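You operate a simulated robot arm through the tools that you are given. There is no shell and no other tool. Be economical: measure what you need, move in short steps, check, and stop when the job is done.

You run a simulated robot arm. Do the job below in one go: nothing can be reset, and whatever is moved stays where it is left.

JOB
Clean the teal comb in the sonic cleaner for three minutes.
Fine: put it back and end with the dial at OFF and the lid open; the other comb stays as it is.

Only the result counts: the job must be done as asked and must still hold three seconds after the hand-in. Knocking over, shifting, dropping, spilling or breaking anything else fails it. Lids that push on must go on centred and level and be pressed home; caps that screw on are set level and turned clockwise until they are tight.

ROBOT AND FRAMES
A 6-joint arm with a two-finger parallel gripper, fixed in place. Base frame: the origin is at the foot of the arm, x ahead of it, y to its left, z up. Units: m, rad, N and s.
With the tool pointing down near the work surface it reaches from about 0.14 to 0.58 m from the base axis. Its first joint turns from -1.152 to 1.152 rad. Payload 2.1 kg.
Tool frame: the origin (TCP) lies between the finger pads and is the grasp point; the fingertips stand 0.03 m ahead of it; z points along the fingers, y is the line along which they close. The gripper opens to 0.094 m. The fingers are 0.028 m wide and 0.01 m thick; the gripper's body (0.05 by 0.096 m) begins 0.055 m behind the TCP.
Orientation is that of the tool frame in the base frame, as a unit quaternion [x, y, z, w]. With the fingers straight down and closing along the base's y, the tool's x points along the base's -x, its y along +y and its z along -z.

CONTROLS
- The arm moves only by the tool move_arm. Its argument "series" is a list of rows, each an object (a shift or turn left out is 0, a gripper value left out holds the last) with "linear": the shift along the tool's x, y, z in m, a list of three; "turn": the turn, a rotation vector about the tool's x, y, z in rad, a list of three; "gripper": the gripper command, from -1 (shut) to 1 (fully open), values between in proportion. In form: [{"linear": [tx, ty, tz], "turn": [rx, ry, rz], "gripper": gripper}, ...]. A call has 1 to 20 rows; each row shifts and turns the commanded pose from where the row before left it, along the tool's axes as they then stand. Each row takes 0.2 s and may step no farther than 0.05 m and 0.15 rad from the row before; otherwise, or with a gripper value out of range, the whole call is refused. A pose out of reach is approached as far as the arm can. The call stops where the force on the tool passes 90 N (or 10 N more than at its start, if that is more) or the arm is blocked; 0.2 s more then pass. The fingers move at their own pace (about 0.072 m/s each) and stop on an object; they squeeze with about 26 N. The grip force told is the motor's: it shows also when the fingers shut on nothing. Time passes only in rows, and 0.2 s behind the last, so rows that do not move let the fingers close. It gives the time, the measured TCP pose, the force on the tool (base axes), the opening and the grip force at its end, in the units of the frame above (readings bear some noise), with the torque about the TCP (base axes, N m) and any sound that the robot's microphone picked up.
- Cameras (640 x 400 px; columns grow to the right, rows downward): "scene" is fixed at [0.0392, -0.3576, 0.4914]; the picture's right is [0.90, -0.43, 0.00], its down [-0.21, -0.45, -0.87] and it looks along [0.38, 0.78, -0.49] (base axes); focal length 278 px, centre (320, 200). "wrist" rides on the gripper at [0.076, 0.014, -0.103] in the tool frame; the picture's right is [-0.18, 0.98, 0.00], its down [-0.75, -0.14, -0.64] and it looks along [-0.63, -0.12, 0.77] (tool axes); focal length 243 px, centre (320, 200). There is no depth. A picture from a camera that has moved, and an enlarged one, comes with that camera's place and axes in the base frame and with its lens.
- camera(camera): a new picture of that camera. The clock stands still meanwhile.
- close_up(camera, box): a new picture of the part [left, top, right, bottom] of that camera's present view, enlarged. The clock stands still meanwhile.
- hand_in(): hands the job in; it is judged then, once.

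Go step by step. Nothing tells you positions but the pictures and the camera data: compare them with the known pose of the tool, close in by small moves and look again before you grip or let go. The budget is 120 turns and 76 pictures, counting those below and the enlarged ones. Unless the task says otherwise, let go and move clear before handing in, and close with one line.

The tools are called after "Request:" by a JSON object that holds its "fn" and its "kwargs". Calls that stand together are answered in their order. move_arm: Moves the arm, as the interface text tells. Its arguments: {"type":"object","properties":{"series":{"type":"array","items":{"type":"object","properties":{"linear":{"type":"array","items":{"type":"number"}},"turn":{"type":"array","items":{"type":"number"}},"gripper":{"type":"number"}}}}},"required":["series"]} The other tools are called the same way: camera (camera) takes a picture; close_up (camera, box) takes an enlarged picture of a part of a camera's view; hand_in () hands the job in.

At the start:

```text
time: 0.0
tool_pos: [0.2972, 0.0839, 0.3727]
ee_rot: [-0.001, 1.0, 0.001, 0.001]
ft_force: [-0.7, -1.2, 0.3]
moment: [-0.03, 0.01, -0.02]
finger_gap: 0.0943
finger_force: 0.1
```

scene: 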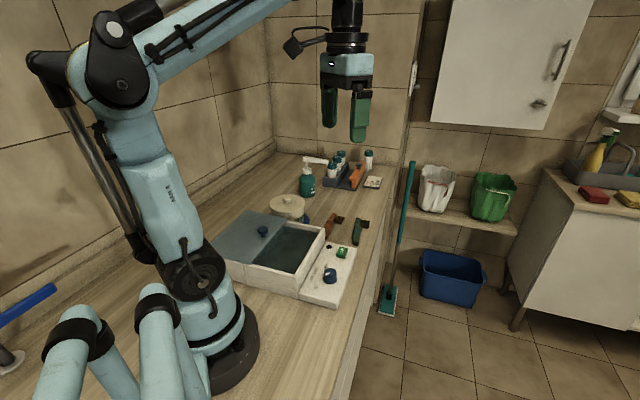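
wrist: 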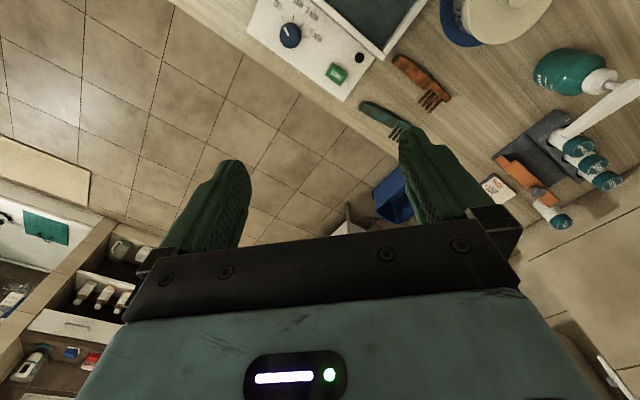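

I see a sonic cleaner with a half-open lid, a dial, a green button, and two combs (orange and teal/green) beyond it. I'll enlarge the views to read details.

Request:
{"fn": "close_up", "kwargs": {"camera": "scene", "box": [210, 180, 390, 310]}}

Request:
{"fn": "close_up", "kwargs": {"camera": "wrist", "box": [230, 0, 480, 156]}}

```text
3.08 times, centred on (300, 245) of scene
camera zoom: at [0.0392, -0.3576, 0.4914], right [0.9, -0.43, 0.0], down [-0.21, -0.45, -0.87], along [0.38, 0.78, -0.49], focal length 855 px, centre (382, 62)
```

zoom: 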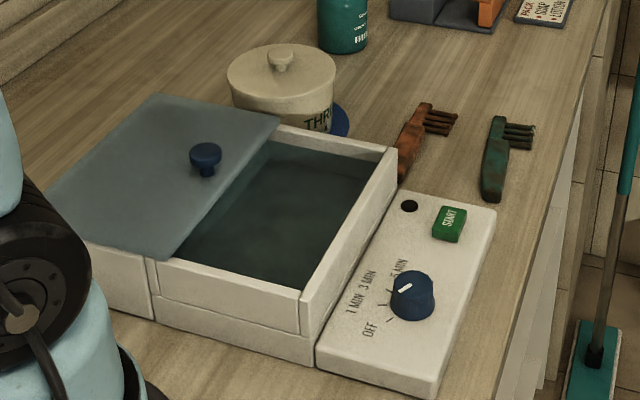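

```text
2.56 times, centred on (355, 78) of wrist
camera zoom: at [0.2194, 0.0984, 0.4737], right [0.18, 0.98, 0.0], down [0.75, -0.14, 0.64], along [0.63, -0.12, -0.77], focal length 621 px, centre (230, 512)
```

zoom: 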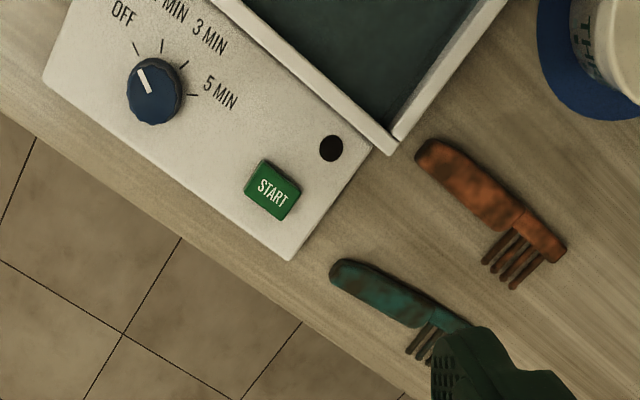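

The combs lie flat on the counter around (0.43, 0.20) and the dial is near OFF. I'll move the arm back and left to view the tank from above.

Request:
{"fn": "move_arm", "kwargs": {"series": [{"linear": [0.04, 0.03, 0]}, {"linear": [0.04, 0.03, 0]}, {"linear": [0, 0.03, -0.02]}]}}

Request:
{"fn": "camera", "kwargs": {"camera": "wrist"}}

Request:
{"fn": "camera", "kwargs": {"camera": "scene"}}

```text
time: 0.8
tool_pos: [0.2159, 0.1737, 0.3903]
ee_rot: [0.0, 1.0, 0.001, 0.001]
ft_force: [-0.8, -0.5, -0.8]
moment: [-0.01, 0.01, 0.0]
finger_gap: 0.0941
finger_force: 0.1
```

```text
71 pictures are left
camera wrist: at [0.139, 0.188, 0.4928], right [0.18, 0.98, 0.0], down [0.75, -0.14, 0.64], along [0.63, -0.12, -0.77], focal length 243 px, centre (320, 200)
```

wrist: 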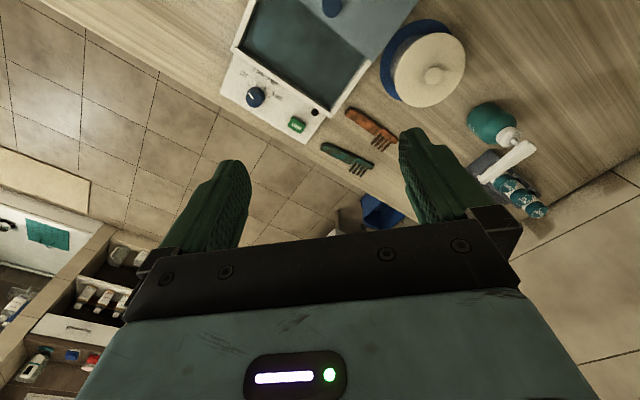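

```text
70 pictures are left
```

scene: 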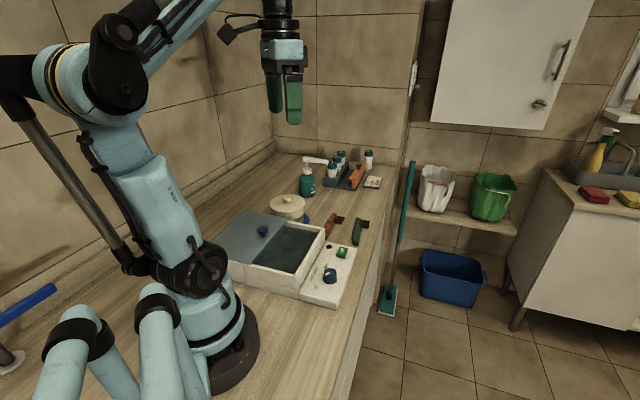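

The tank, panel and combs are all visible now. I'll enlarge that part of the view.

Request:
{"fn": "close_up", "kwargs": {"camera": "wrist", "box": [200, 0, 456, 160]}}

Request:
{"fn": "close_up", "kwargs": {"camera": "wrist", "box": [210, 40, 338, 120]}}

```text
2.50 times, centred on (328, 80) of wrist
camera zoom: at [0.139, 0.188, 0.4928], right [0.18, 0.98, 0.0], down [0.75, -0.14, 0.64], along [0.63, -0.12, -0.77], focal length 606 px, centre (300, 500)
```

zoom: 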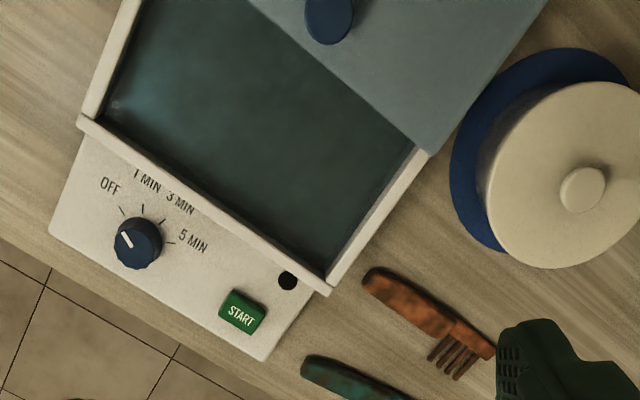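

```text
5.00 times, centred on (274, 80) of wrist
camera zoom: at [0.139, 0.188, 0.4928], right [0.18, 0.98, 0.0], down [0.75, -0.14, 0.64], along [0.63, -0.12, -0.77], focal length 1213 px, centre (550, 800)
```

zoom: 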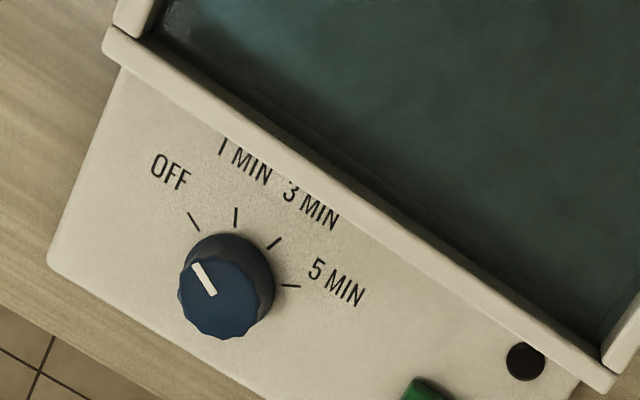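

The dial points at OFF, the lid slides diagonally, and the tank's long side runs about 45° in base axes. I'll move over the teal comb, turn the tool to match it, and look again.

Request:
{"fn": "move_arm", "kwargs": {"series": [{"linear": [-0.041, 0.002, 0.02]}, {"linear": [-0.041, 0.002, 0.02]}, {"linear": [-0.041, 0.002, 0.03]}, {"linear": [-0.041, 0.002, 0.03]}, {"linear": [-0.04, 0.003, 0.03]}, {"turn": [0, 0, -0.15]}, {"turn": [0, 0, -0.15]}, {"turn": [0, 0, -0.15]}, {"turn": [0, 0, -0.15]}, {"turn": [0, 0, -0.15]}, {"turn": [0, 0, -0.15]}, {}]}}

Request:
{"fn": "camera", "kwargs": {"camera": "wrist"}}

Request:
{"fn": "close_up", "kwargs": {"camera": "scene", "box": [310, 180, 410, 250]}}

```text
refused: row 3 steps farther than a row can; nothing moved
```

```text
67 pictures are left
camera wrist: at [0.139, 0.188, 0.4928], right [0.18, 0.98, 0.0], down [0.75, -0.14, 0.64], along [0.63, -0.12, -0.77], focal length 243 px, centre (320, 200)
```

wrist: 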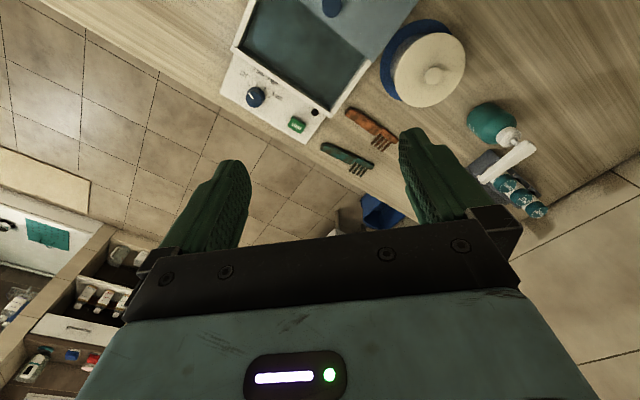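

```text
5.71 times, centred on (360, 215) of scene
camera zoom: at [0.0391, -0.3576, 0.4914], right [0.9, -0.43, 0.0], down [-0.21, -0.45, -0.87], along [0.38, 0.78, -0.49], focal length 1588 px, centre (91, 114)
```

zoom: 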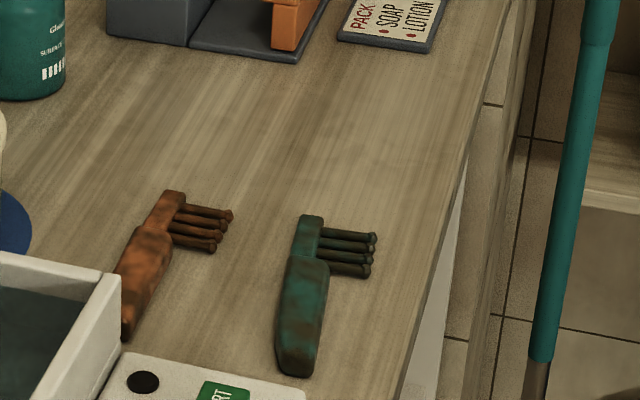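

The step was slightly too long; I'll use smaller rows for the same motion.

Request:
{"fn": "move_arm", "kwargs": {"series": [{"linear": [-0.035, 0.002, 0.022]}, {"linear": [-0.035, 0.002, 0.022]}, {"linear": [-0.035, 0.002, 0.024]}, {"linear": [-0.035, 0.002, 0.024]}, {"linear": [-0.035, 0.002, 0.024]}, {"linear": [-0.03, 0.002, 0.024]}, {"turn": [0, 0, -0.145]}, {"turn": [0, 0, -0.145]}, {"turn": [0, 0, -0.145]}, {"turn": [0, 0, -0.145]}, {"turn": [0, 0, -0.145]}, {"turn": [0, 0, -0.145]}, {}]}}

Request:
{"fn": "camera", "kwargs": {"camera": "wrist"}}

```text
time: 3.6
tool_pos: [0.4219, 0.1858, 0.2527]
ee_rot: [-0.423, 0.906, 0.001, 0.0]
ft_force: [0.3, -0.6, 0.5]
moment: [-0.01, 0.01, 0.0]
finger_gap: 0.094
finger_force: 0.0
```

```text
65 pictures are left
camera wrist: at [0.3604, 0.1371, 0.3539], right [-0.64, 0.77, 0.0], down [0.59, 0.49, 0.64], along [0.5, 0.41, -0.77], focal length 243 px, centre (320, 200)
```

wrist: 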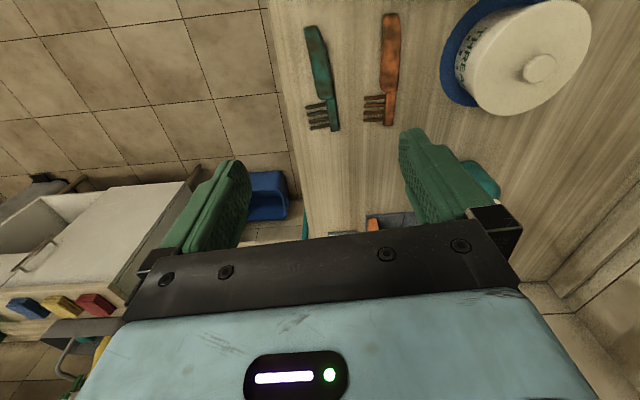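

The teal comb's handle runs from about (0.391, 0.146) to (0.436, 0.212) at about 55°. I'll turn a bit more, centre and lower to check.

Request:
{"fn": "move_arm", "kwargs": {"series": [{"linear": [-0.004, 0.003, 0.03], "turn": [0, 0, -0.087]}, {"linear": [0, 0, 0.04]}, {"linear": [0, 0, 0.04]}, {"linear": [0, 0, 0.03], "gripper": 0.3}, {}]}}

Request:
{"fn": "camera", "kwargs": {"camera": "wrist"}}

Request:
{"fn": "close_up", "kwargs": {"camera": "scene", "box": [310, 170, 410, 250]}}

```text
time: 4.8
tool_pos: [0.4222, 0.191, 0.1119]
ee_rot: [-0.46, 0.888, 0.0, 0.0]
ft_force: [-1.1, 0.1, -0.6]
moment: [0.0, -0.01, -0.02]
finger_gap: 0.0611
finger_force: 0.0
```

```text
64 pictures are left
camera wrist: at [0.365, 0.1373, 0.2141], right [-0.7, 0.72, 0.0], down [0.55, 0.53, 0.64], along [0.46, 0.45, -0.77], focal length 243 px, centre (320, 200)
```

wrist: 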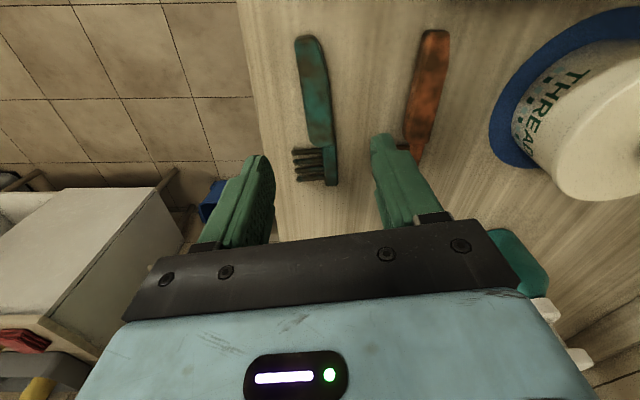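

```text
5.00 times, centred on (360, 210) of scene
camera zoom: at [0.0392, -0.3576, 0.4914], right [0.9, -0.43, 0.0], down [-0.21, -0.45, -0.87], along [0.38, 0.78, -0.49], focal length 1389 px, centre (120, 150)
```

zoom: 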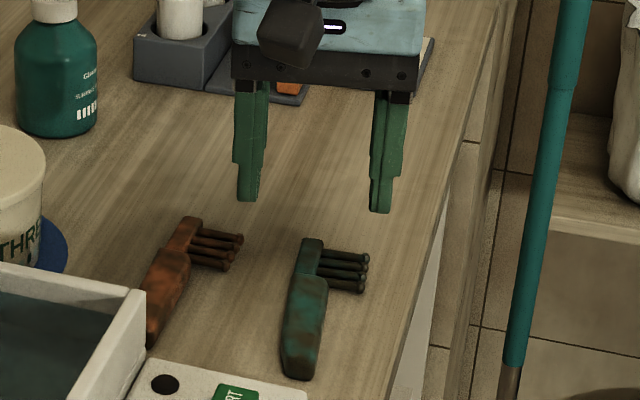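

The TCP is on the handle's line, about 55 mm from its end. I'll correct the yaw slightly, descend and close.

Request:
{"fn": "move_arm", "kwargs": {"series": [{"linear": [0, 0, 0.03], "turn": [0, 0, 0.04]}, {"linear": [0, 0, 0.025]}, {"linear": [0, 0, 0.015]}, {"linear": [0, 0, 0.008]}, {}]}}

Request:
{"fn": "camera", "kwargs": {"camera": "wrist"}}

Request:
{"fn": "close_up", "kwargs": {"camera": "scene", "box": [310, 170, 410, 250]}}

```text
time: 6.0
tool_pos: [0.422, 0.1918, 0.0336]
ee_rot: [-0.443, 0.897, 0.001, 0.0]
ft_force: [0.3, -0.8, 0.5]
moment: [0.01, 0.0, -0.02]
finger_gap: 0.061
finger_force: 0.0
```

```text
62 pictures are left
camera wrist: at [0.3639, 0.1392, 0.1356], right [-0.67, 0.74, 0.0], down [0.57, 0.51, 0.64], along [0.48, 0.43, -0.77], focal length 243 px, centre (320, 200)
```

wrist: 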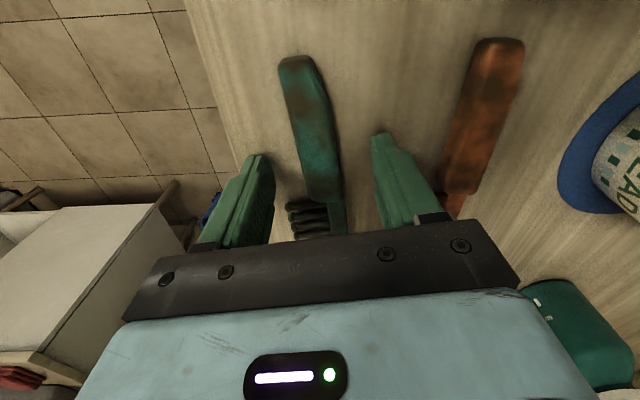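

```text
5.00 times, centred on (360, 210) of scene
camera zoom: at [0.0392, -0.3576, 0.4914], right [0.9, -0.43, 0.0], down [-0.21, -0.45, -0.87], along [0.38, 0.78, -0.49], focal length 1389 px, centre (120, 150)
```

zoom: 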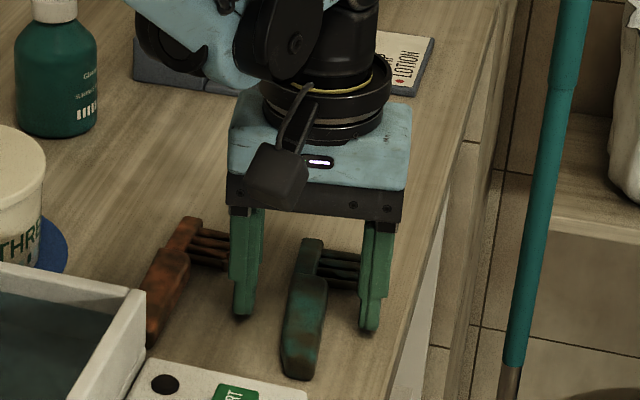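

The handle is centred between the fingers and aligned. Closing now.

Request:
{"fn": "move_arm", "kwargs": {"series": [{"gripper": -1}, {}, {}, {}]}}

Request:
{"fn": "close_up", "kwargs": {"camera": "wrist", "box": [220, 30, 420, 240]}}

```text
time: 7.0
tool_pos: [0.4237, 0.1916, 0.0341]
ee_rot: [-0.443, 0.897, 0.0, 0.0]
ft_force: [-0.1, -0.4, -0.1]
moment: [0.0, 0.03, 0.01]
finger_gap: 0.0209
finger_force: 25.9
```

```text
1.90 times, centred on (320, 135) of wrist
camera zoom: at [0.3639, 0.1393, 0.1358], right [-0.67, 0.74, 0.0], down [0.57, 0.51, 0.64], along [0.48, 0.43, -0.77], focal length 462 px, centre (320, 324)
```

zoom: 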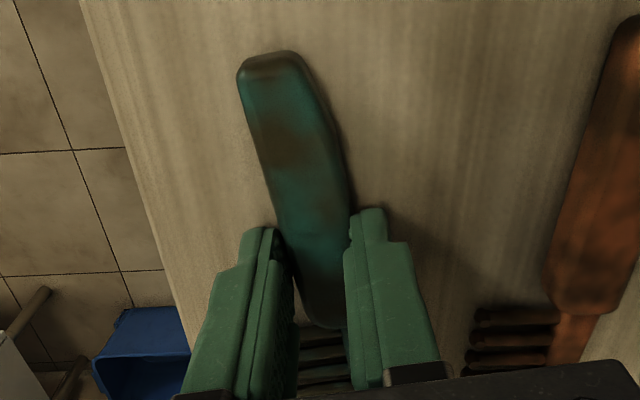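

The comb is held (gap 21 mm). I'll lift straight up and move over toward the tank, high, to look.

Request:
{"fn": "move_arm", "kwargs": {"series": [{"linear": [0, 0, -0.02]}, {"linear": [0, 0, -0.04]}, {"linear": [0, 0, -0.045]}, {"linear": [0, 0, -0.045]}, {"linear": [0, 0, -0.045]}, {"linear": [0.0294, 0.0253, 0], "turn": [0, 0, 0]}, {"linear": [0.0294, 0.0253, 0]}, {"linear": [0.0294, 0.0253, 0]}, {"linear": [0.0294, 0.0253, 0]}, {"linear": [0.0294, 0.0253, 0]}, {"turn": [0, 0, 0.13]}, {}]}}

Request:
{"fn": "camera", "kwargs": {"camera": "wrist"}}

Request:
{"fn": "close_up", "kwargs": {"camera": "scene", "box": [200, 130, 390, 310]}}

```text
time: 9.6
tool_pos: [0.2348, 0.1513, 0.2286]
ee_rot: [-0.383, 0.924, 0.0, 0.0]
ft_force: [-0.2, 0.0, -0.5]
moment: [-0.01, 0.01, -0.02]
finger_gap: 0.0001
finger_force: 26.5
```

```text
59 pictures are left
camera wrist: at [0.1689, 0.1074, 0.3307], right [-0.57, 0.82, 0.0], down [0.63, 0.43, 0.64], along [0.53, 0.36, -0.77], focal length 243 px, centre (320, 200)
```

wrist: 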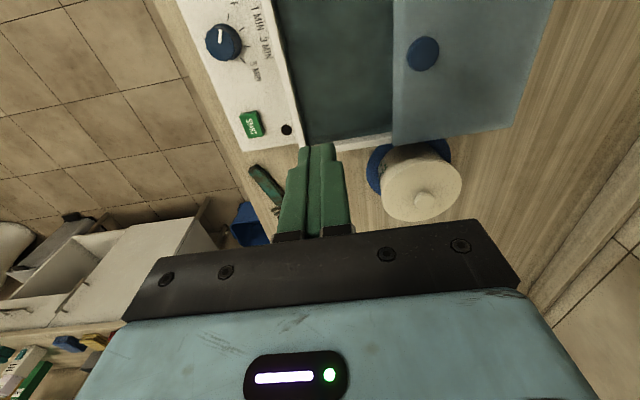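

```text
2.22 times, centred on (295, 220) of scene
camera zoom: at [0.0392, -0.3576, 0.4914], right [0.9, -0.43, 0.0], down [-0.21, -0.45, -0.87], along [0.38, 0.78, -0.49], focal length 617 px, centre (376, 156)
```

zoom: 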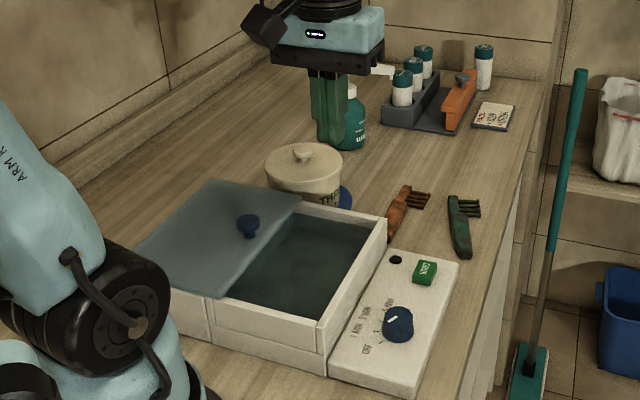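

The comb slipped out during the lift and is still on the counter. While here I'll measure the tank and the comb before going back to grip lower.

Request:
{"fn": "close_up", "kwargs": {"camera": "wrist", "box": [170, 0, 560, 244]}}

Request:
{"fn": "close_up", "kwargs": {"camera": "scene", "box": [310, 170, 410, 250]}}

```text
1.64 times, centred on (365, 122) of wrist
camera zoom: at [0.1689, 0.1074, 0.3307], right [-0.57, 0.82, 0.0], down [0.63, 0.43, 0.64], along [0.53, 0.36, -0.77], focal length 398 px, centre (246, 328)
```

zoom: 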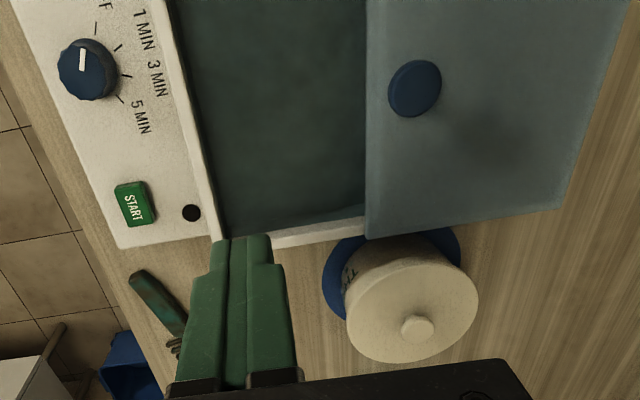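

```text
5.00 times, centred on (360, 210) of scene
camera zoom: at [0.0392, -0.3576, 0.4914], right [0.9, -0.43, 0.0], down [-0.21, -0.45, -0.87], along [0.38, 0.78, -0.49], focal length 1389 px, centre (120, 150)
```

zoom: 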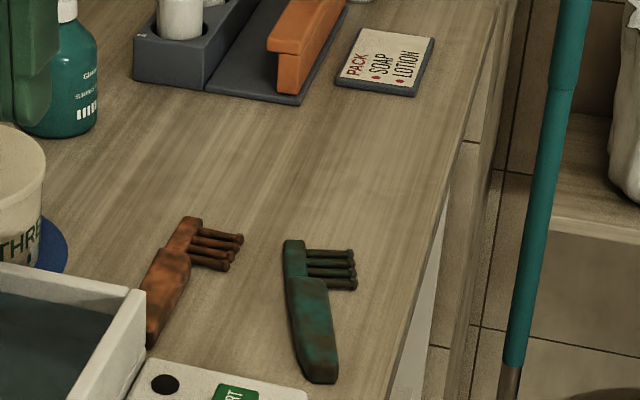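

The comb has turned by about 10° (now about 64°) with its handle end near (0.400, 0.131). I noted its original scene pixels for the return, and I'll go back above it for a lower, more central grip.

Request:
{"fn": "move_arm", "kwargs": {"series": [{"linear": [-0.0314, -0.0223, 0]}, {"linear": [-0.0314, -0.0223, 0]}, {"linear": [-0.0314, -0.0223, 0]}, {"linear": [-0.0314, -0.0223, 0]}, {"linear": [-0.0314, -0.0223, 0]}, {"turn": [0, 0, -0.11], "linear": [0, 0, 0.035], "gripper": 0.2}, {"turn": [0, 0, -0.11], "linear": [0, 0, 0.035]}, {"turn": [0, 0, -0.11], "linear": [0, 0, 0.035]}, {}]}}

Request:
{"fn": "camera", "kwargs": {"camera": "wrist"}}

```text
time: 11.6
tool_pos: [0.4234, 0.1856, 0.1258]
ee_rot: [-0.53, 0.848, 0.0, 0.001]
ft_force: [-0.5, 0.0, 0.1]
moment: [0.03, 0.01, 0.02]
finger_gap: 0.0563
finger_force: 0.1
```

```text
55 pictures are left
camera wrist: at [0.3757, 0.1221, 0.2273], right [-0.8, 0.59, 0.0], down [0.45, 0.62, 0.64], along [0.38, 0.52, -0.77], focal length 243 px, centre (320, 200)
```

wrist: 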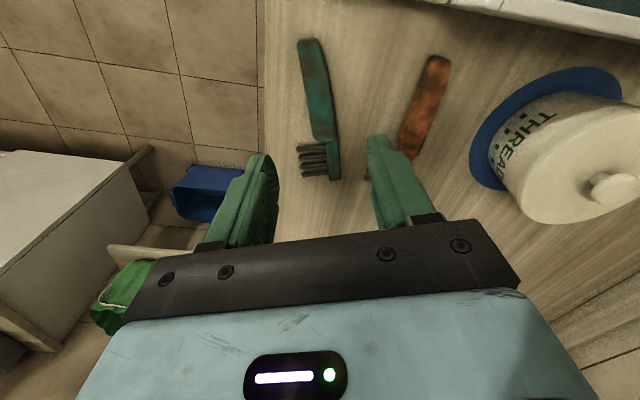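

The handle direction is about 63° and the fingers are almost aligned. I'll shift 9 mm toward the centre of mass and descend nearly to the counter.

Request:
{"fn": "move_arm", "kwargs": {"series": [{"linear": [-0.009, 0.001, 0.03], "turn": [0, 0, 0.01]}, {"linear": [0, 0, 0.03]}, {"linear": [0, 0, 0.02]}, {"linear": [0, 0, 0.009]}, {"linear": [0, 0, 0.005]}, {}]}}

Request:
{"fn": "close_up", "kwargs": {"camera": "wrist", "box": [220, 30, 420, 240]}}

```text
time: 13.0
tool_pos: [0.426, 0.1942, 0.0294]
ee_rot: [-0.526, 0.85, 0.0, 0.0]
ft_force: [0.2, 0.1, 0.4]
moment: [-0.02, 0.0, -0.02]
finger_gap: 0.0562
finger_force: 0.0
```

```text
1.90 times, centred on (320, 135) of wrist
camera zoom: at [0.3778, 0.132, 0.1322], right [-0.8, 0.6, 0.0], down [0.46, 0.61, 0.64], along [0.39, 0.51, -0.77], focal length 462 px, centre (320, 324)
```

zoom: 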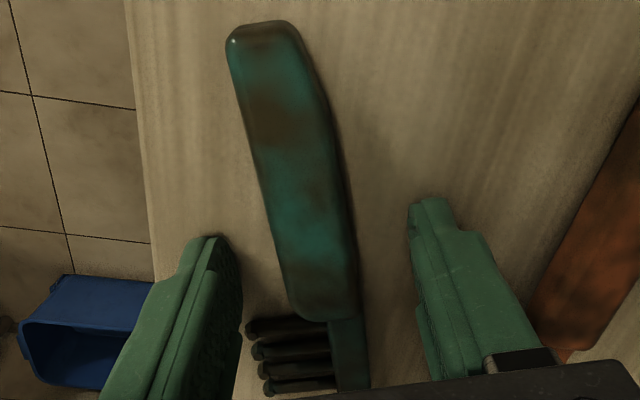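

Centred, no counter contact yet. I'll lower 1.5 mm more, close, then lift slowly a little and check.

Request:
{"fn": "move_arm", "kwargs": {"series": [{"linear": [0, 0, 0.0015]}, {"gripper": -1}, {}, {}, {}, {}]}}

Request:
{"fn": "move_arm", "kwargs": {"series": [{"linear": [0, 0, -0.004]}, {"linear": [0, 0, -0.006]}, {"linear": [0, 0, -0.01]}, {"linear": [0, 0, -0.01]}, {}]}}

Request:
{"fn": "close_up", "kwargs": {"camera": "wrist", "box": [220, 30, 420, 240]}}

Request:
{"fn": "close_up", "kwargs": {"camera": "scene", "box": [310, 170, 410, 250]}}

```text
time: 14.4
tool_pos: [0.4261, 0.1958, 0.0305]
ee_rot: [-0.526, 0.85, 0.001, 0.001]
ft_force: [-11.1, 0.6, 67.4]
moment: [-0.45, 0.46, -0.02]
finger_gap: 0.0211
finger_force: 26.2
```

```text
time: 15.6
tool_pos: [0.4238, 0.1941, 0.0591]
ee_rot: [-0.526, 0.85, 0.001, 0.0]
ft_force: [-0.5, -0.4, -1.1]
moment: [-0.02, -0.02, 0.0]
finger_gap: 0.0212
finger_force: 26.1
```

```text
1.90 times, centred on (320, 135) of wrist
camera zoom: at [0.3772, 0.1319, 0.1607], right [-0.8, 0.6, 0.0], down [0.46, 0.61, 0.64], along [0.39, 0.51, -0.77], focal length 462 px, centre (320, 324)
```

zoom: 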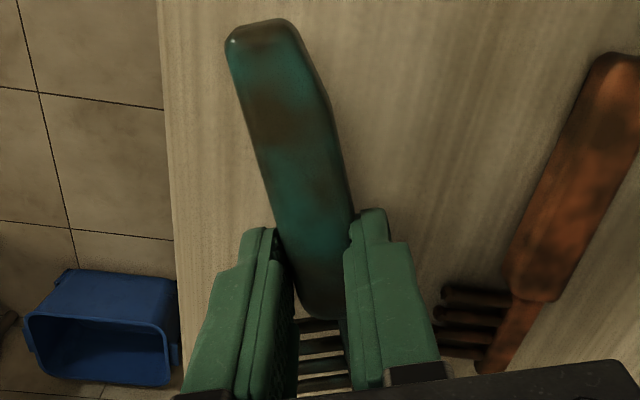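

```text
5.00 times, centred on (360, 210) of scene
camera zoom: at [0.0392, -0.3576, 0.4914], right [0.9, -0.43, 0.0], down [-0.21, -0.45, -0.87], along [0.38, 0.78, -0.49], focal length 1389 px, centre (120, 150)
```

zoom: 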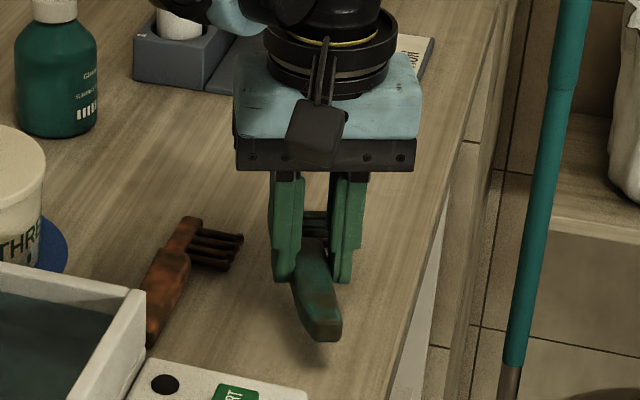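

The comb is held firmly and lifted. I'll keep lifting gently to a safe height, then check.

Request:
{"fn": "move_arm", "kwargs": {"series": [{"linear": [0, 0, -0.015]}, {"linear": [0, 0, -0.02]}, {"linear": [0, 0, -0.02]}, {"linear": [0, 0, -0.02]}, {"linear": [0, 0, -0.02]}, {"linear": [0, 0, -0.02]}, {"linear": [0, 0, -0.015]}, {}, {"turn": [0, 0, 0.08]}, {"turn": [0, 0, 0.08]}, {"turn": [0, 0, 0.08]}, {"turn": [0, 0, 0.08]}, {}]}}

Request:
{"fn": "camera", "kwargs": {"camera": "wrist"}}

```text
time: 18.4
tool_pos: [0.4266, 0.1938, 0.1871]
ee_rot: [-0.384, 0.923, 0.001, 0.0]
ft_force: [0.4, 0.3, 0.4]
moment: [-0.01, 0.01, 0.0]
finger_gap: 0.0207
finger_force: 26.0
```

```text
51 pictures are left
camera wrist: at [0.3605, 0.1487, 0.2902], right [-0.57, 0.82, 0.0], down [0.63, 0.43, 0.64], along [0.53, 0.36, -0.77], focal length 243 px, centre (320, 200)
```

wrist: 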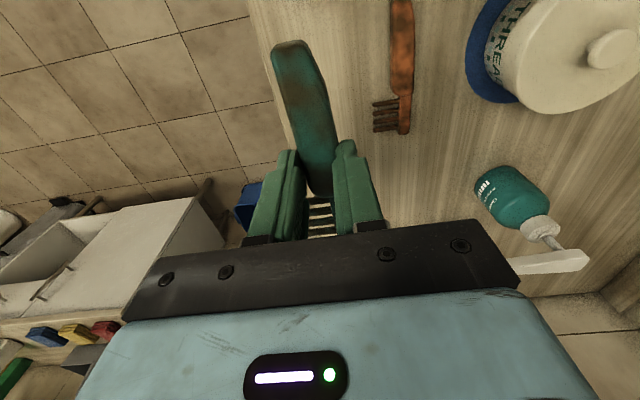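

Still held well. I'll carry it over the open part of the tank at the same height and check alignment.

Request:
{"fn": "move_arm", "kwargs": {"series": [{"linear": [0.0244, 0.0154, 0]}, {"linear": [0.0244, 0.0154, 0]}, {"linear": [0.0244, 0.0154, 0]}, {"linear": [0.0244, 0.0154, 0]}, {"linear": [0.0244, 0.0154, 0]}, {"linear": [0.0244, 0.0154, 0]}, {"linear": [0.0244, 0.0154, 0]}, {"linear": [0.0244, 0.0154, 0]}, {}]}}

Request:
{"fn": "camera", "kwargs": {"camera": "wrist"}}

Request:
{"fn": "close_up", "kwargs": {"camera": "scene", "box": [200, 130, 390, 310]}}

```text
time: 20.4
tool_pos: [0.2018, 0.1414, 0.1877]
ee_rot: [-0.384, 0.923, 0.0, 0.001]
ft_force: [-0.4, -0.2, -0.7]
moment: [0.01, 0.0, 0.02]
finger_gap: 0.021
finger_force: 26.1
```

```text
50 pictures are left
camera wrist: at [0.1359, 0.0973, 0.2899], right [-0.57, 0.82, 0.0], down [0.63, 0.43, 0.64], along [0.53, 0.37, -0.77], focal length 243 px, centre (320, 200)
```

wrist: 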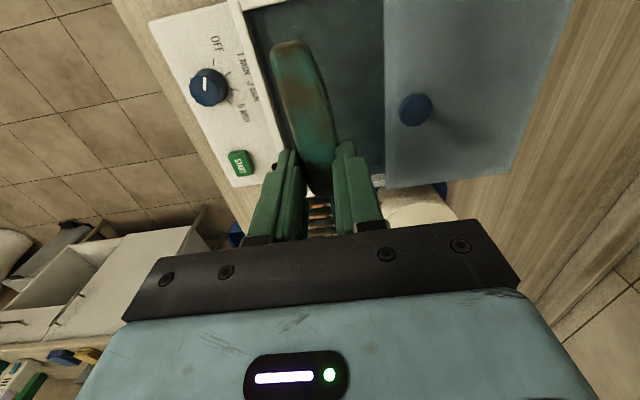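

```text
2.22 times, centred on (295, 220) of scene
camera zoom: at [0.0392, -0.3576, 0.4914], right [0.9, -0.43, 0.0], down [-0.21, -0.45, -0.87], along [0.38, 0.78, -0.49], focal length 617 px, centre (376, 156)
```

zoom: 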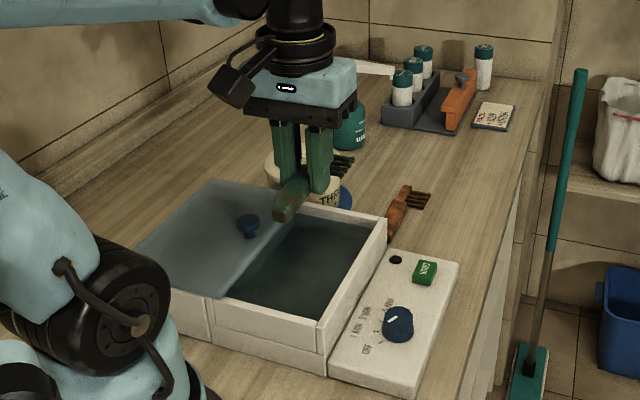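

Aligned with the opening, slightly close to the panel-side wall. I'll shift 6 mm toward the lid and lower partway.

Request:
{"fn": "move_arm", "kwargs": {"series": [{"linear": [0, 0.006, 0]}, {"linear": [0, 0, 0.025]}, {"linear": [0, 0, 0.025]}, {"linear": [0, 0, 0.025]}, {"linear": [0, 0, 0.02]}, {}]}}

Request:
{"fn": "camera", "kwargs": {"camera": "wrist"}}

Request:
{"fn": "close_up", "kwargs": {"camera": "scene", "box": [220, 170, 380, 310]}}

```text
time: 21.8
tool_pos: [0.1968, 0.1473, 0.0934]
ee_rot: [-0.384, 0.923, 0.001, 0.001]
ft_force: [-0.8, 0.0, 0.0]
moment: [-0.01, -0.02, -0.01]
finger_gap: 0.0209
finger_force: 26.2
```

```text
48 pictures are left
camera wrist: at [0.1316, 0.1017, 0.1953], right [-0.57, 0.82, 0.0], down [0.63, 0.43, 0.64], along [0.53, 0.37, -0.77], focal length 243 px, centre (320, 200)
```

wrist: 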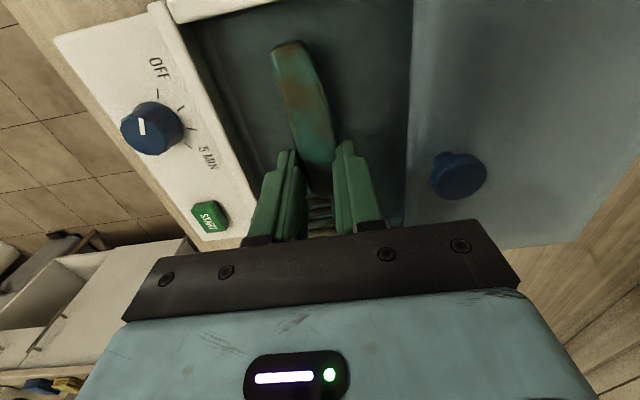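

```text
2.86 times, centred on (300, 240) of scene
camera zoom: at [0.0392, -0.3576, 0.4914], right [0.9, -0.43, 0.0], down [-0.21, -0.45, -0.87], along [0.38, 0.78, -0.49], focal length 794 px, centre (377, 86)
```

zoom: 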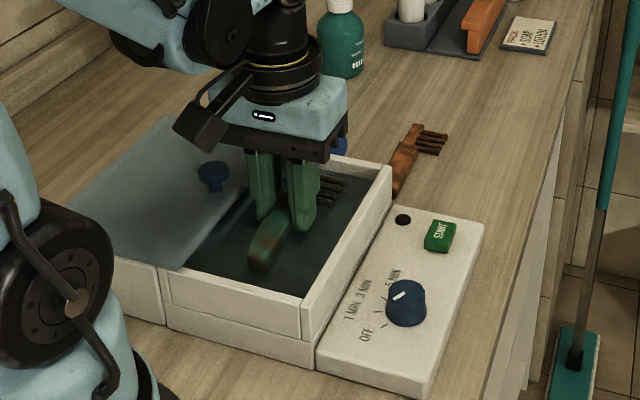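

The comb is inside the opening with clearance all round. I'll lower in small steps toward the tank floor.

Request:
{"fn": "move_arm", "kwargs": {"series": [{"linear": [0, 0, 0.012]}, {"linear": [0, 0, 0.012]}, {"linear": [0, 0, 0.01]}, {}]}}

Request:
{"fn": "camera", "kwargs": {"camera": "wrist"}}

Request:
{"fn": "close_up", "kwargs": {"camera": "scene", "box": [220, 170, 380, 310]}}

```text
time: 22.8
tool_pos: [0.197, 0.1457, 0.0604]
ee_rot: [-0.385, 0.923, 0.0, 0.001]
ft_force: [-1.3, -1.0, 33.0]
moment: [-0.41, 0.34, 0.0]
finger_gap: 0.0208
finger_force: 26.2
```

```text
46 pictures are left
camera wrist: at [0.1312, 0.1024, 0.162], right [-0.57, 0.82, 0.0], down [0.63, 0.43, 0.64], along [0.53, 0.36, -0.77], focal length 243 px, centre (320, 200)
```

wrist: 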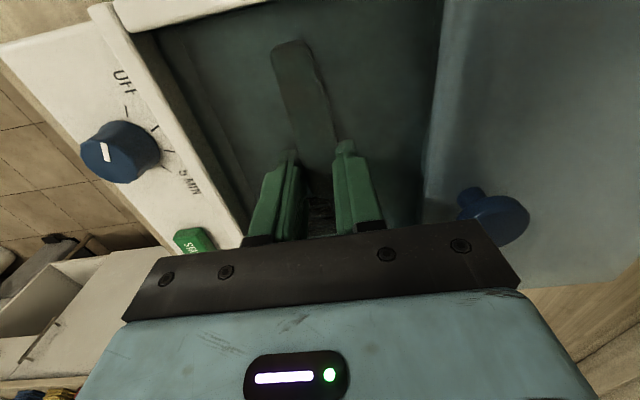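

```text
2.86 times, centred on (300, 240) of scene
camera zoom: at [0.0391, -0.3576, 0.4914], right [0.9, -0.43, 0.0], down [-0.21, -0.45, -0.87], along [0.38, 0.78, -0.49], focal length 794 px, centre (377, 86)
```

zoom: 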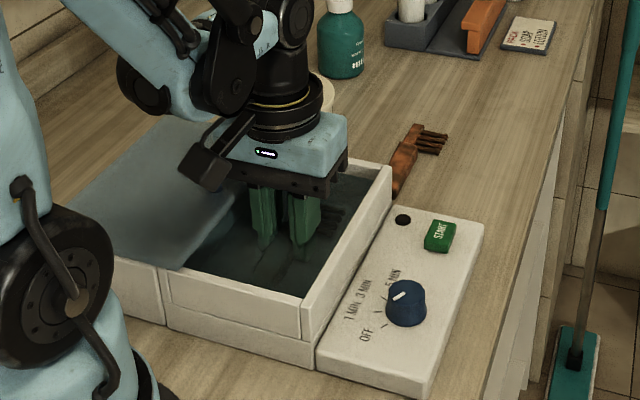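

It touched the tank floor (33 N, tips near z=0.03) with the comb submerged. I'll ease up 1 mm, open part way, and rise.

Request:
{"fn": "move_arm", "kwargs": {"series": [{"linear": [0, 0, -0.001]}, {"gripper": -0.1}, {}, {}, {}, {"linear": [0, 0, -0.01]}, {"linear": [0, 0, -0.03]}, {"linear": [0, 0, -0.04]}, {"linear": [0, 0, -0.04]}, {}]}}

Request:
{"fn": "camera", "kwargs": {"camera": "wrist"}}

Request:
{"fn": "close_up", "kwargs": {"camera": "scene", "box": [220, 170, 380, 310]}}

```text
time: 25.0
tool_pos: [0.1949, 0.1466, 0.1818]
ee_rot: [-0.384, 0.923, 0.0, 0.001]
ft_force: [-0.2, 0.2, 1.6]
moment: [0.0, -0.02, -0.02]
finger_gap: 0.0425
finger_force: 0.0
```

```text
44 pictures are left
camera wrist: at [0.1294, 0.1027, 0.2841], right [-0.57, 0.82, 0.0], down [0.63, 0.43, 0.64], along [0.53, 0.37, -0.77], focal length 243 px, centre (320, 200)
```

wrist: 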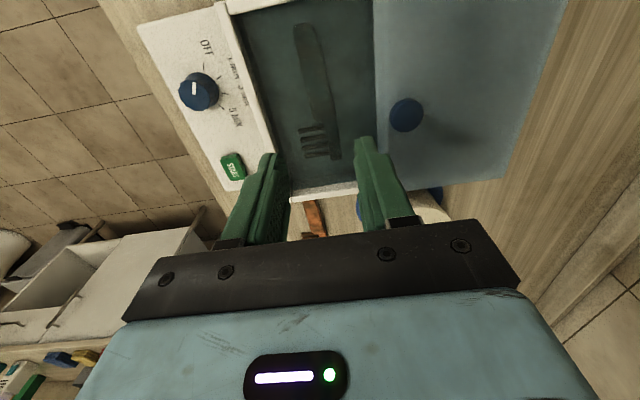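

```text
2.86 times, centred on (300, 240) of scene
camera zoom: at [0.0392, -0.3576, 0.4914], right [0.9, -0.43, 0.0], down [-0.21, -0.45, -0.87], along [0.38, 0.78, -0.49], focal length 794 px, centre (377, 86)
```

zoom: 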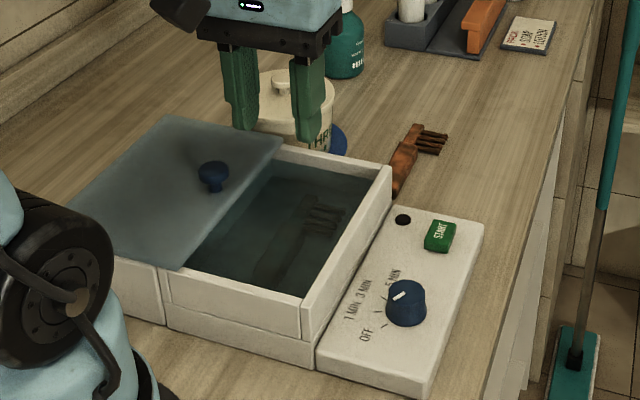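

The comb lies fully under water in the tank. Next I'll go over the lid knob at about (0.152, 0.197).

Request:
{"fn": "move_arm", "kwargs": {"series": [{"linear": [-0.002, 0.033, 0]}, {"linear": [-0.002, 0.033, 0]}, {"linear": [0, 0, 0.025], "gripper": 0.1}, {}]}}

Request:
{"fn": "camera", "kwargs": {"camera": "wrist"}}

Request:
{"fn": "close_up", "kwargs": {"camera": "scene", "box": [210, 170, 370, 310]}}

```text
time: 26.0
tool_pos: [0.152, 0.195, 0.1563]
ee_rot: [-0.384, 0.923, 0.0, 0.0]
ft_force: [0.2, 0.2, -0.1]
moment: [0.01, -0.01, -0.03]
finger_gap: 0.0519
finger_force: 0.0
```

```text
42 pictures are left
camera wrist: at [0.0866, 0.1515, 0.2581], right [-0.57, 0.82, 0.0], down [0.63, 0.43, 0.64], along [0.53, 0.37, -0.77], focal length 243 px, centre (320, 200)
```

wrist: 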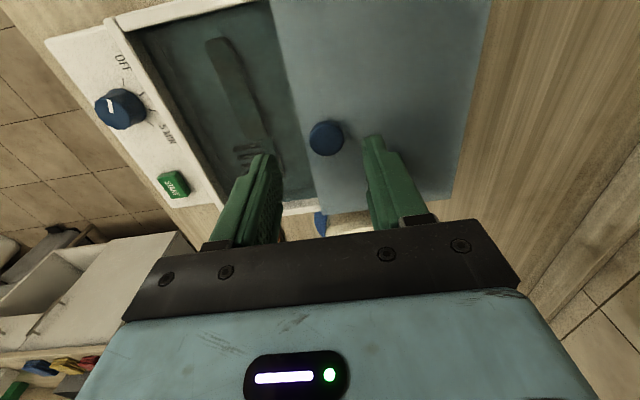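

```text
2.86 times, centred on (290, 240) of scene
camera zoom: at [0.0392, -0.3576, 0.4914], right [0.9, -0.43, 0.0], down [-0.21, -0.45, -0.87], along [0.38, 0.78, -0.49], focal length 794 px, centre (406, 86)
```

zoom: 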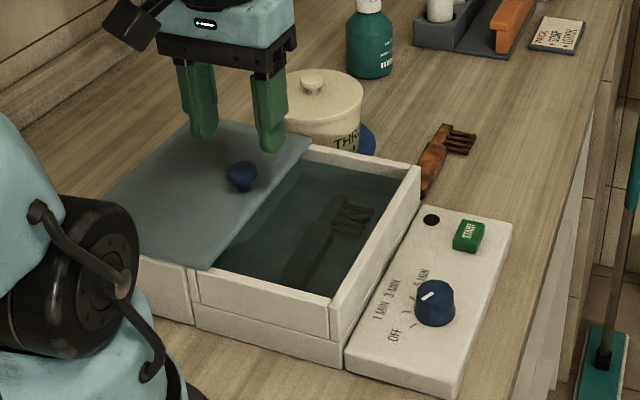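

The knob is almost centred. I'll correct by 4 mm, lower around it and close.

Request:
{"fn": "move_arm", "kwargs": {"series": [{"linear": [0.003, 0.004, 0.015]}, {"linear": [0, 0, 0.015]}, {"linear": [0, 0, 0.009]}, {"gripper": -1}, {}, {}, {}]}}

Request:
{"fn": "camera", "kwargs": {"camera": "wrist"}}

Request:
{"fn": "close_up", "kwargs": {"camera": "scene", "box": [210, 170, 370, 310]}}

```text
time: 27.6
tool_pos: [0.1467, 0.1947, 0.1154]
ee_rot: [-0.384, 0.923, 0.0, 0.002]
ft_force: [3.2, 2.3, -10.8]
moment: [-0.28, 0.3, -0.01]
finger_gap: 0.0253
finger_force: 44.7
```

```text
40 pictures are left
camera wrist: at [0.0818, 0.1513, 0.2181], right [-0.57, 0.82, 0.0], down [0.63, 0.43, 0.64], along [0.53, 0.37, -0.77], focal length 243 px, centre (320, 200)
```

wrist: 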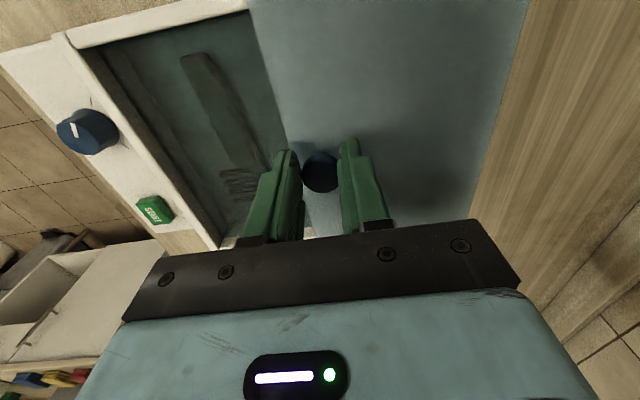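

```text
2.86 times, centred on (290, 240) of scene
camera zoom: at [0.0392, -0.3576, 0.4914], right [0.9, -0.43, 0.0], down [-0.21, -0.45, -0.87], along [0.38, 0.78, -0.49], focal length 794 px, centre (406, 86)
```

zoom: 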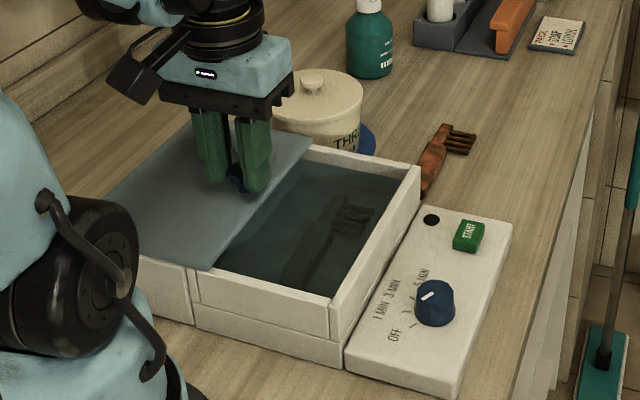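

The knob is gripped and centred. I'll try a 2 cm slide toward the panel and watch the force.

Request:
{"fn": "move_arm", "kwargs": {"series": [{"linear": [0, -0.005, 0]}, {"linear": [0, -0.008, 0]}, {"linear": [0, -0.008, 0]}, {}]}}

Request:
{"fn": "close_up", "kwargs": {"camera": "scene", "box": [210, 170, 370, 310]}}

```text
time: 28.6
tool_pos: [0.1617, 0.1791, 0.1162]
ee_rot: [-0.384, 0.924, 0.0, 0.001]
ft_force: [3.2, 2.4, -31.4]
moment: [0.09, -0.1, 0.01]
finger_gap: 0.0257
finger_force: 45.0
```

```text
2.86 times, centred on (290, 240) of scene
camera zoom: at [0.0392, -0.3575, 0.4915], right [0.9, -0.43, 0.0], down [-0.21, -0.45, -0.87], along [0.38, 0.78, -0.49], focal length 794 px, centre (406, 86)
```

zoom: 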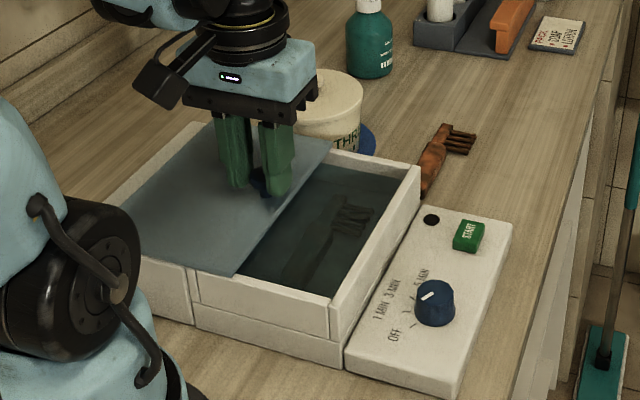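

The lid slides in its rails. The tool is being pulled down by about 30 N, so I'll ease it down 1.5 mm and continue sliding.

Request:
{"fn": "move_arm", "kwargs": {"series": [{"linear": [0, -0.006, 0.0015]}, {"linear": [0, -0.01, 0]}, {"linear": [0, -0.01, 0]}, {"linear": [0, -0.01, 0]}, {"linear": [0, -0.01, 0]}, {"linear": [0, -0.01, 0]}, {}]}}

Request:
{"fn": "close_up", "kwargs": {"camera": "scene", "box": [210, 170, 370, 310]}}

```text
time: 30.2
tool_pos: [0.2019, 0.1408, 0.115]
ee_rot: [-0.384, 0.923, 0.0, 0.002]
ft_force: [-9.6, -8.6, 28.7]
moment: [-0.27, 0.24, -0.03]
finger_gap: 0.0253
finger_force: 44.8
```

```text
2.86 times, centred on (290, 240) of scene
camera zoom: at [0.0391, -0.3576, 0.4914], right [0.9, -0.43, 0.0], down [-0.21, -0.45, -0.87], along [0.38, 0.78, -0.49], focal length 794 px, centre (406, 86)
```

zoom: 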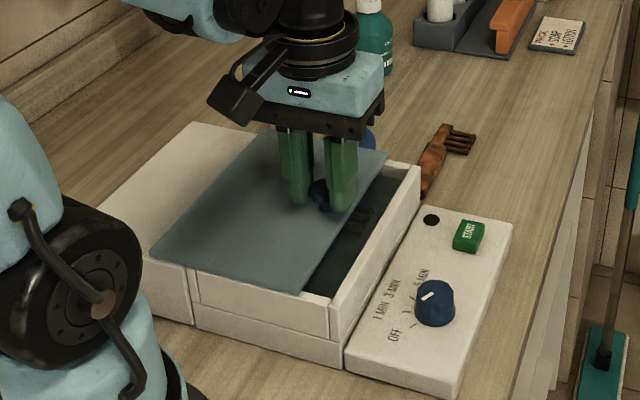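

About 2 cm remains. Continuing in small steps until it meets the far wall.

Request:
{"fn": "move_arm", "kwargs": {"series": [{"linear": [0, -0.006, -0.0007]}, {"linear": [0, -0.006, 0]}, {"linear": [0, -0.004, 0]}, {"linear": [0, -0.003, 0]}, {"linear": [0, -0.003, 0]}, {}]}}

Request:
{"fn": "close_up", "kwargs": {"camera": "scene", "box": [210, 170, 370, 310]}}

Request:
{"fn": "camera", "kwargs": {"camera": "wrist"}}

```text
time: 31.6
tool_pos: [0.218, 0.1254, 0.1155]
ee_rot: [-0.384, 0.923, 0.001, 0.001]
ft_force: [1.5, 2.0, -31.2]
moment: [0.13, -0.09, -0.02]
finger_gap: 0.0257
finger_force: 45.2
```

```text
2.86 times, centred on (290, 240) of scene
camera zoom: at [0.0392, -0.3575, 0.4914], right [0.9, -0.43, 0.0], down [-0.21, -0.45, -0.87], along [0.37, 0.78, -0.49], focal length 794 px, centre (406, 86)
```

zoom: 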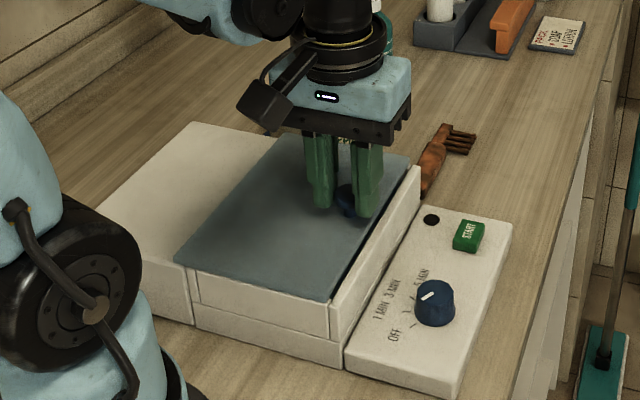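

```text
35 pictures are left
camera wrist: at [0.1523, 0.0819, 0.217], right [-0.57, 0.82, 0.0], down [0.63, 0.43, 0.64], along [0.53, 0.37, -0.77], focal length 243 px, centre (320, 200)
```

wrist: 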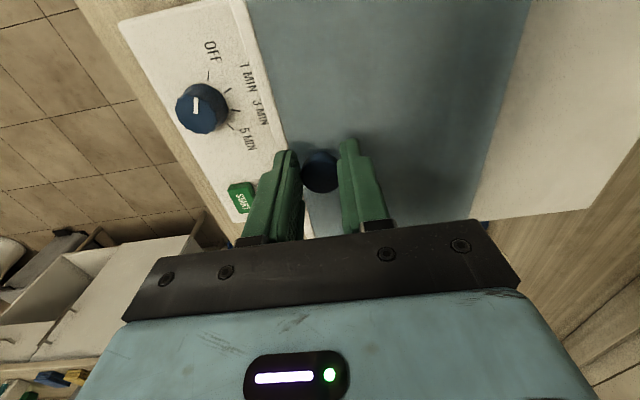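

Almost closed; pushing a little more until it stops.

Request:
{"fn": "move_arm", "kwargs": {"series": [{"linear": [0, -0.002, 0.0004]}, {"linear": [0, -0.002, 0]}, {"linear": [0, -0.002, 0]}, {}]}}

Request:
{"fn": "close_up", "kwargs": {"camera": "scene", "box": [250, 190, 370, 300]}}

```text
time: 32.6
tool_pos: [0.2216, 0.1212, 0.1141]
ee_rot: [-0.384, 0.923, 0.0, 0.0]
ft_force: [-2.1, -2.8, 30.3]
moment: [-0.19, 0.21, -0.02]
finger_gap: 0.0254
finger_force: 44.5
```

```text
3.64 times, centred on (310, 245) of scene
camera zoom: at [0.0391, -0.3576, 0.4914], right [0.9, -0.43, 0.0], down [-0.21, -0.45, -0.87], along [0.38, 0.78, -0.49], focal length 1010 px, centre (356, 36)
```

zoom: 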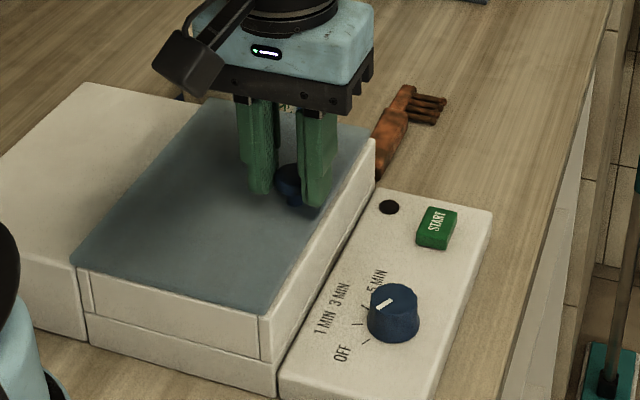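

No stop felt yet; I'll push a few millimetres more.

Request:
{"fn": "move_arm", "kwargs": {"series": [{"linear": [0, -0.002, -0.0004]}, {"linear": [0, -0.002, 0]}, {"linear": [0, -0.002, 0]}, {}]}}

```text
time: 33.6
tool_pos: [0.2241, 0.1185, 0.1148]
ee_rot: [-0.385, 0.923, 0.002, 0.001]
ft_force: [-10.1, 10.2, 4.4]
moment: [0.75, -0.31, 0.04]
finger_gap: 0.0254
finger_force: 45.1
```

The lid met its stop (force opposes the slide), so it is closed. I'll release the knob, rise and go over the dial at about (0.252, 0.050).

Request:
{"fn": "move_arm", "kwargs": {"series": [{"linear": [0, 0.002, 0]}, {"gripper": 0.1}, {}, {}, {"linear": [0, 0, -0.03]}, {"linear": [0, 0, -0.03]}, {"linear": [0.0096, -0.0228, 0]}, {"linear": [0.0096, -0.0228, 0]}, {"linear": [0.0096, -0.0228, 0]}, {"linear": [0, 0, 0.03]}, {"linear": [0, 0, 0.025]}, {}]}}

Request:
{"fn": "camera", "kwargs": {"camera": "wrist"}}

Request:
{"fn": "close_up", "kwargs": {"camera": "scene", "box": [250, 190, 370, 310]}}

```text
time: 36.2
tool_pos: [0.2526, 0.0502, 0.1207]
ee_rot: [-0.384, 0.923, 0.0, 0.001]
ft_force: [-0.2, 0.2, -0.2]
moment: [0.01, -0.05, -0.02]
finger_gap: 0.0516
finger_force: 0.0
```

```text
33 pictures are left
camera wrist: at [0.1876, 0.0057, 0.2227], right [-0.57, 0.82, 0.0], down [0.63, 0.43, 0.64], along [0.53, 0.37, -0.77], focal length 243 px, centre (320, 200)
```

wrist: 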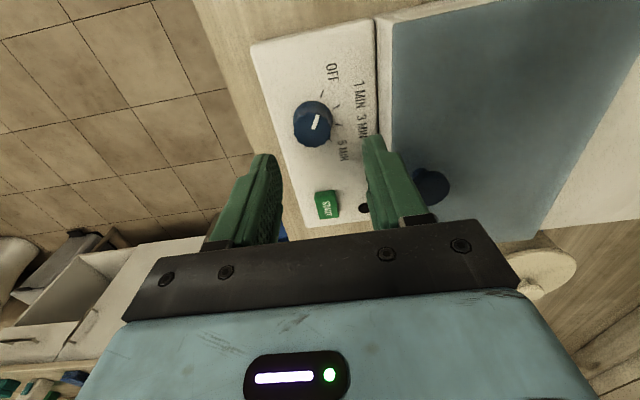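

```text
3.33 times, centred on (310, 250) of scene
camera zoom: at [0.0392, -0.3576, 0.4914], right [0.9, -0.43, 0.0], down [-0.21, -0.45, -0.87], along [0.38, 0.78, -0.49], focal length 926 px, centre (353, 33)
```

zoom: 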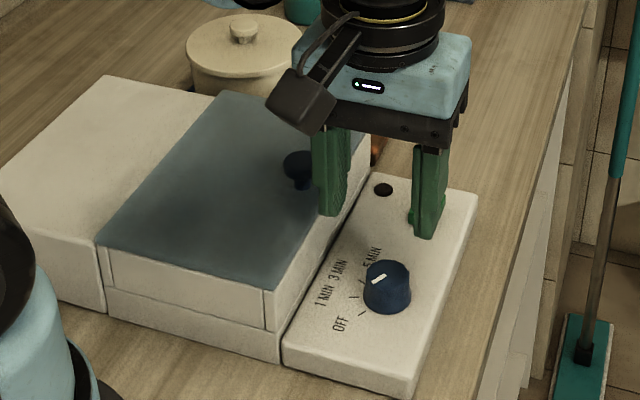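

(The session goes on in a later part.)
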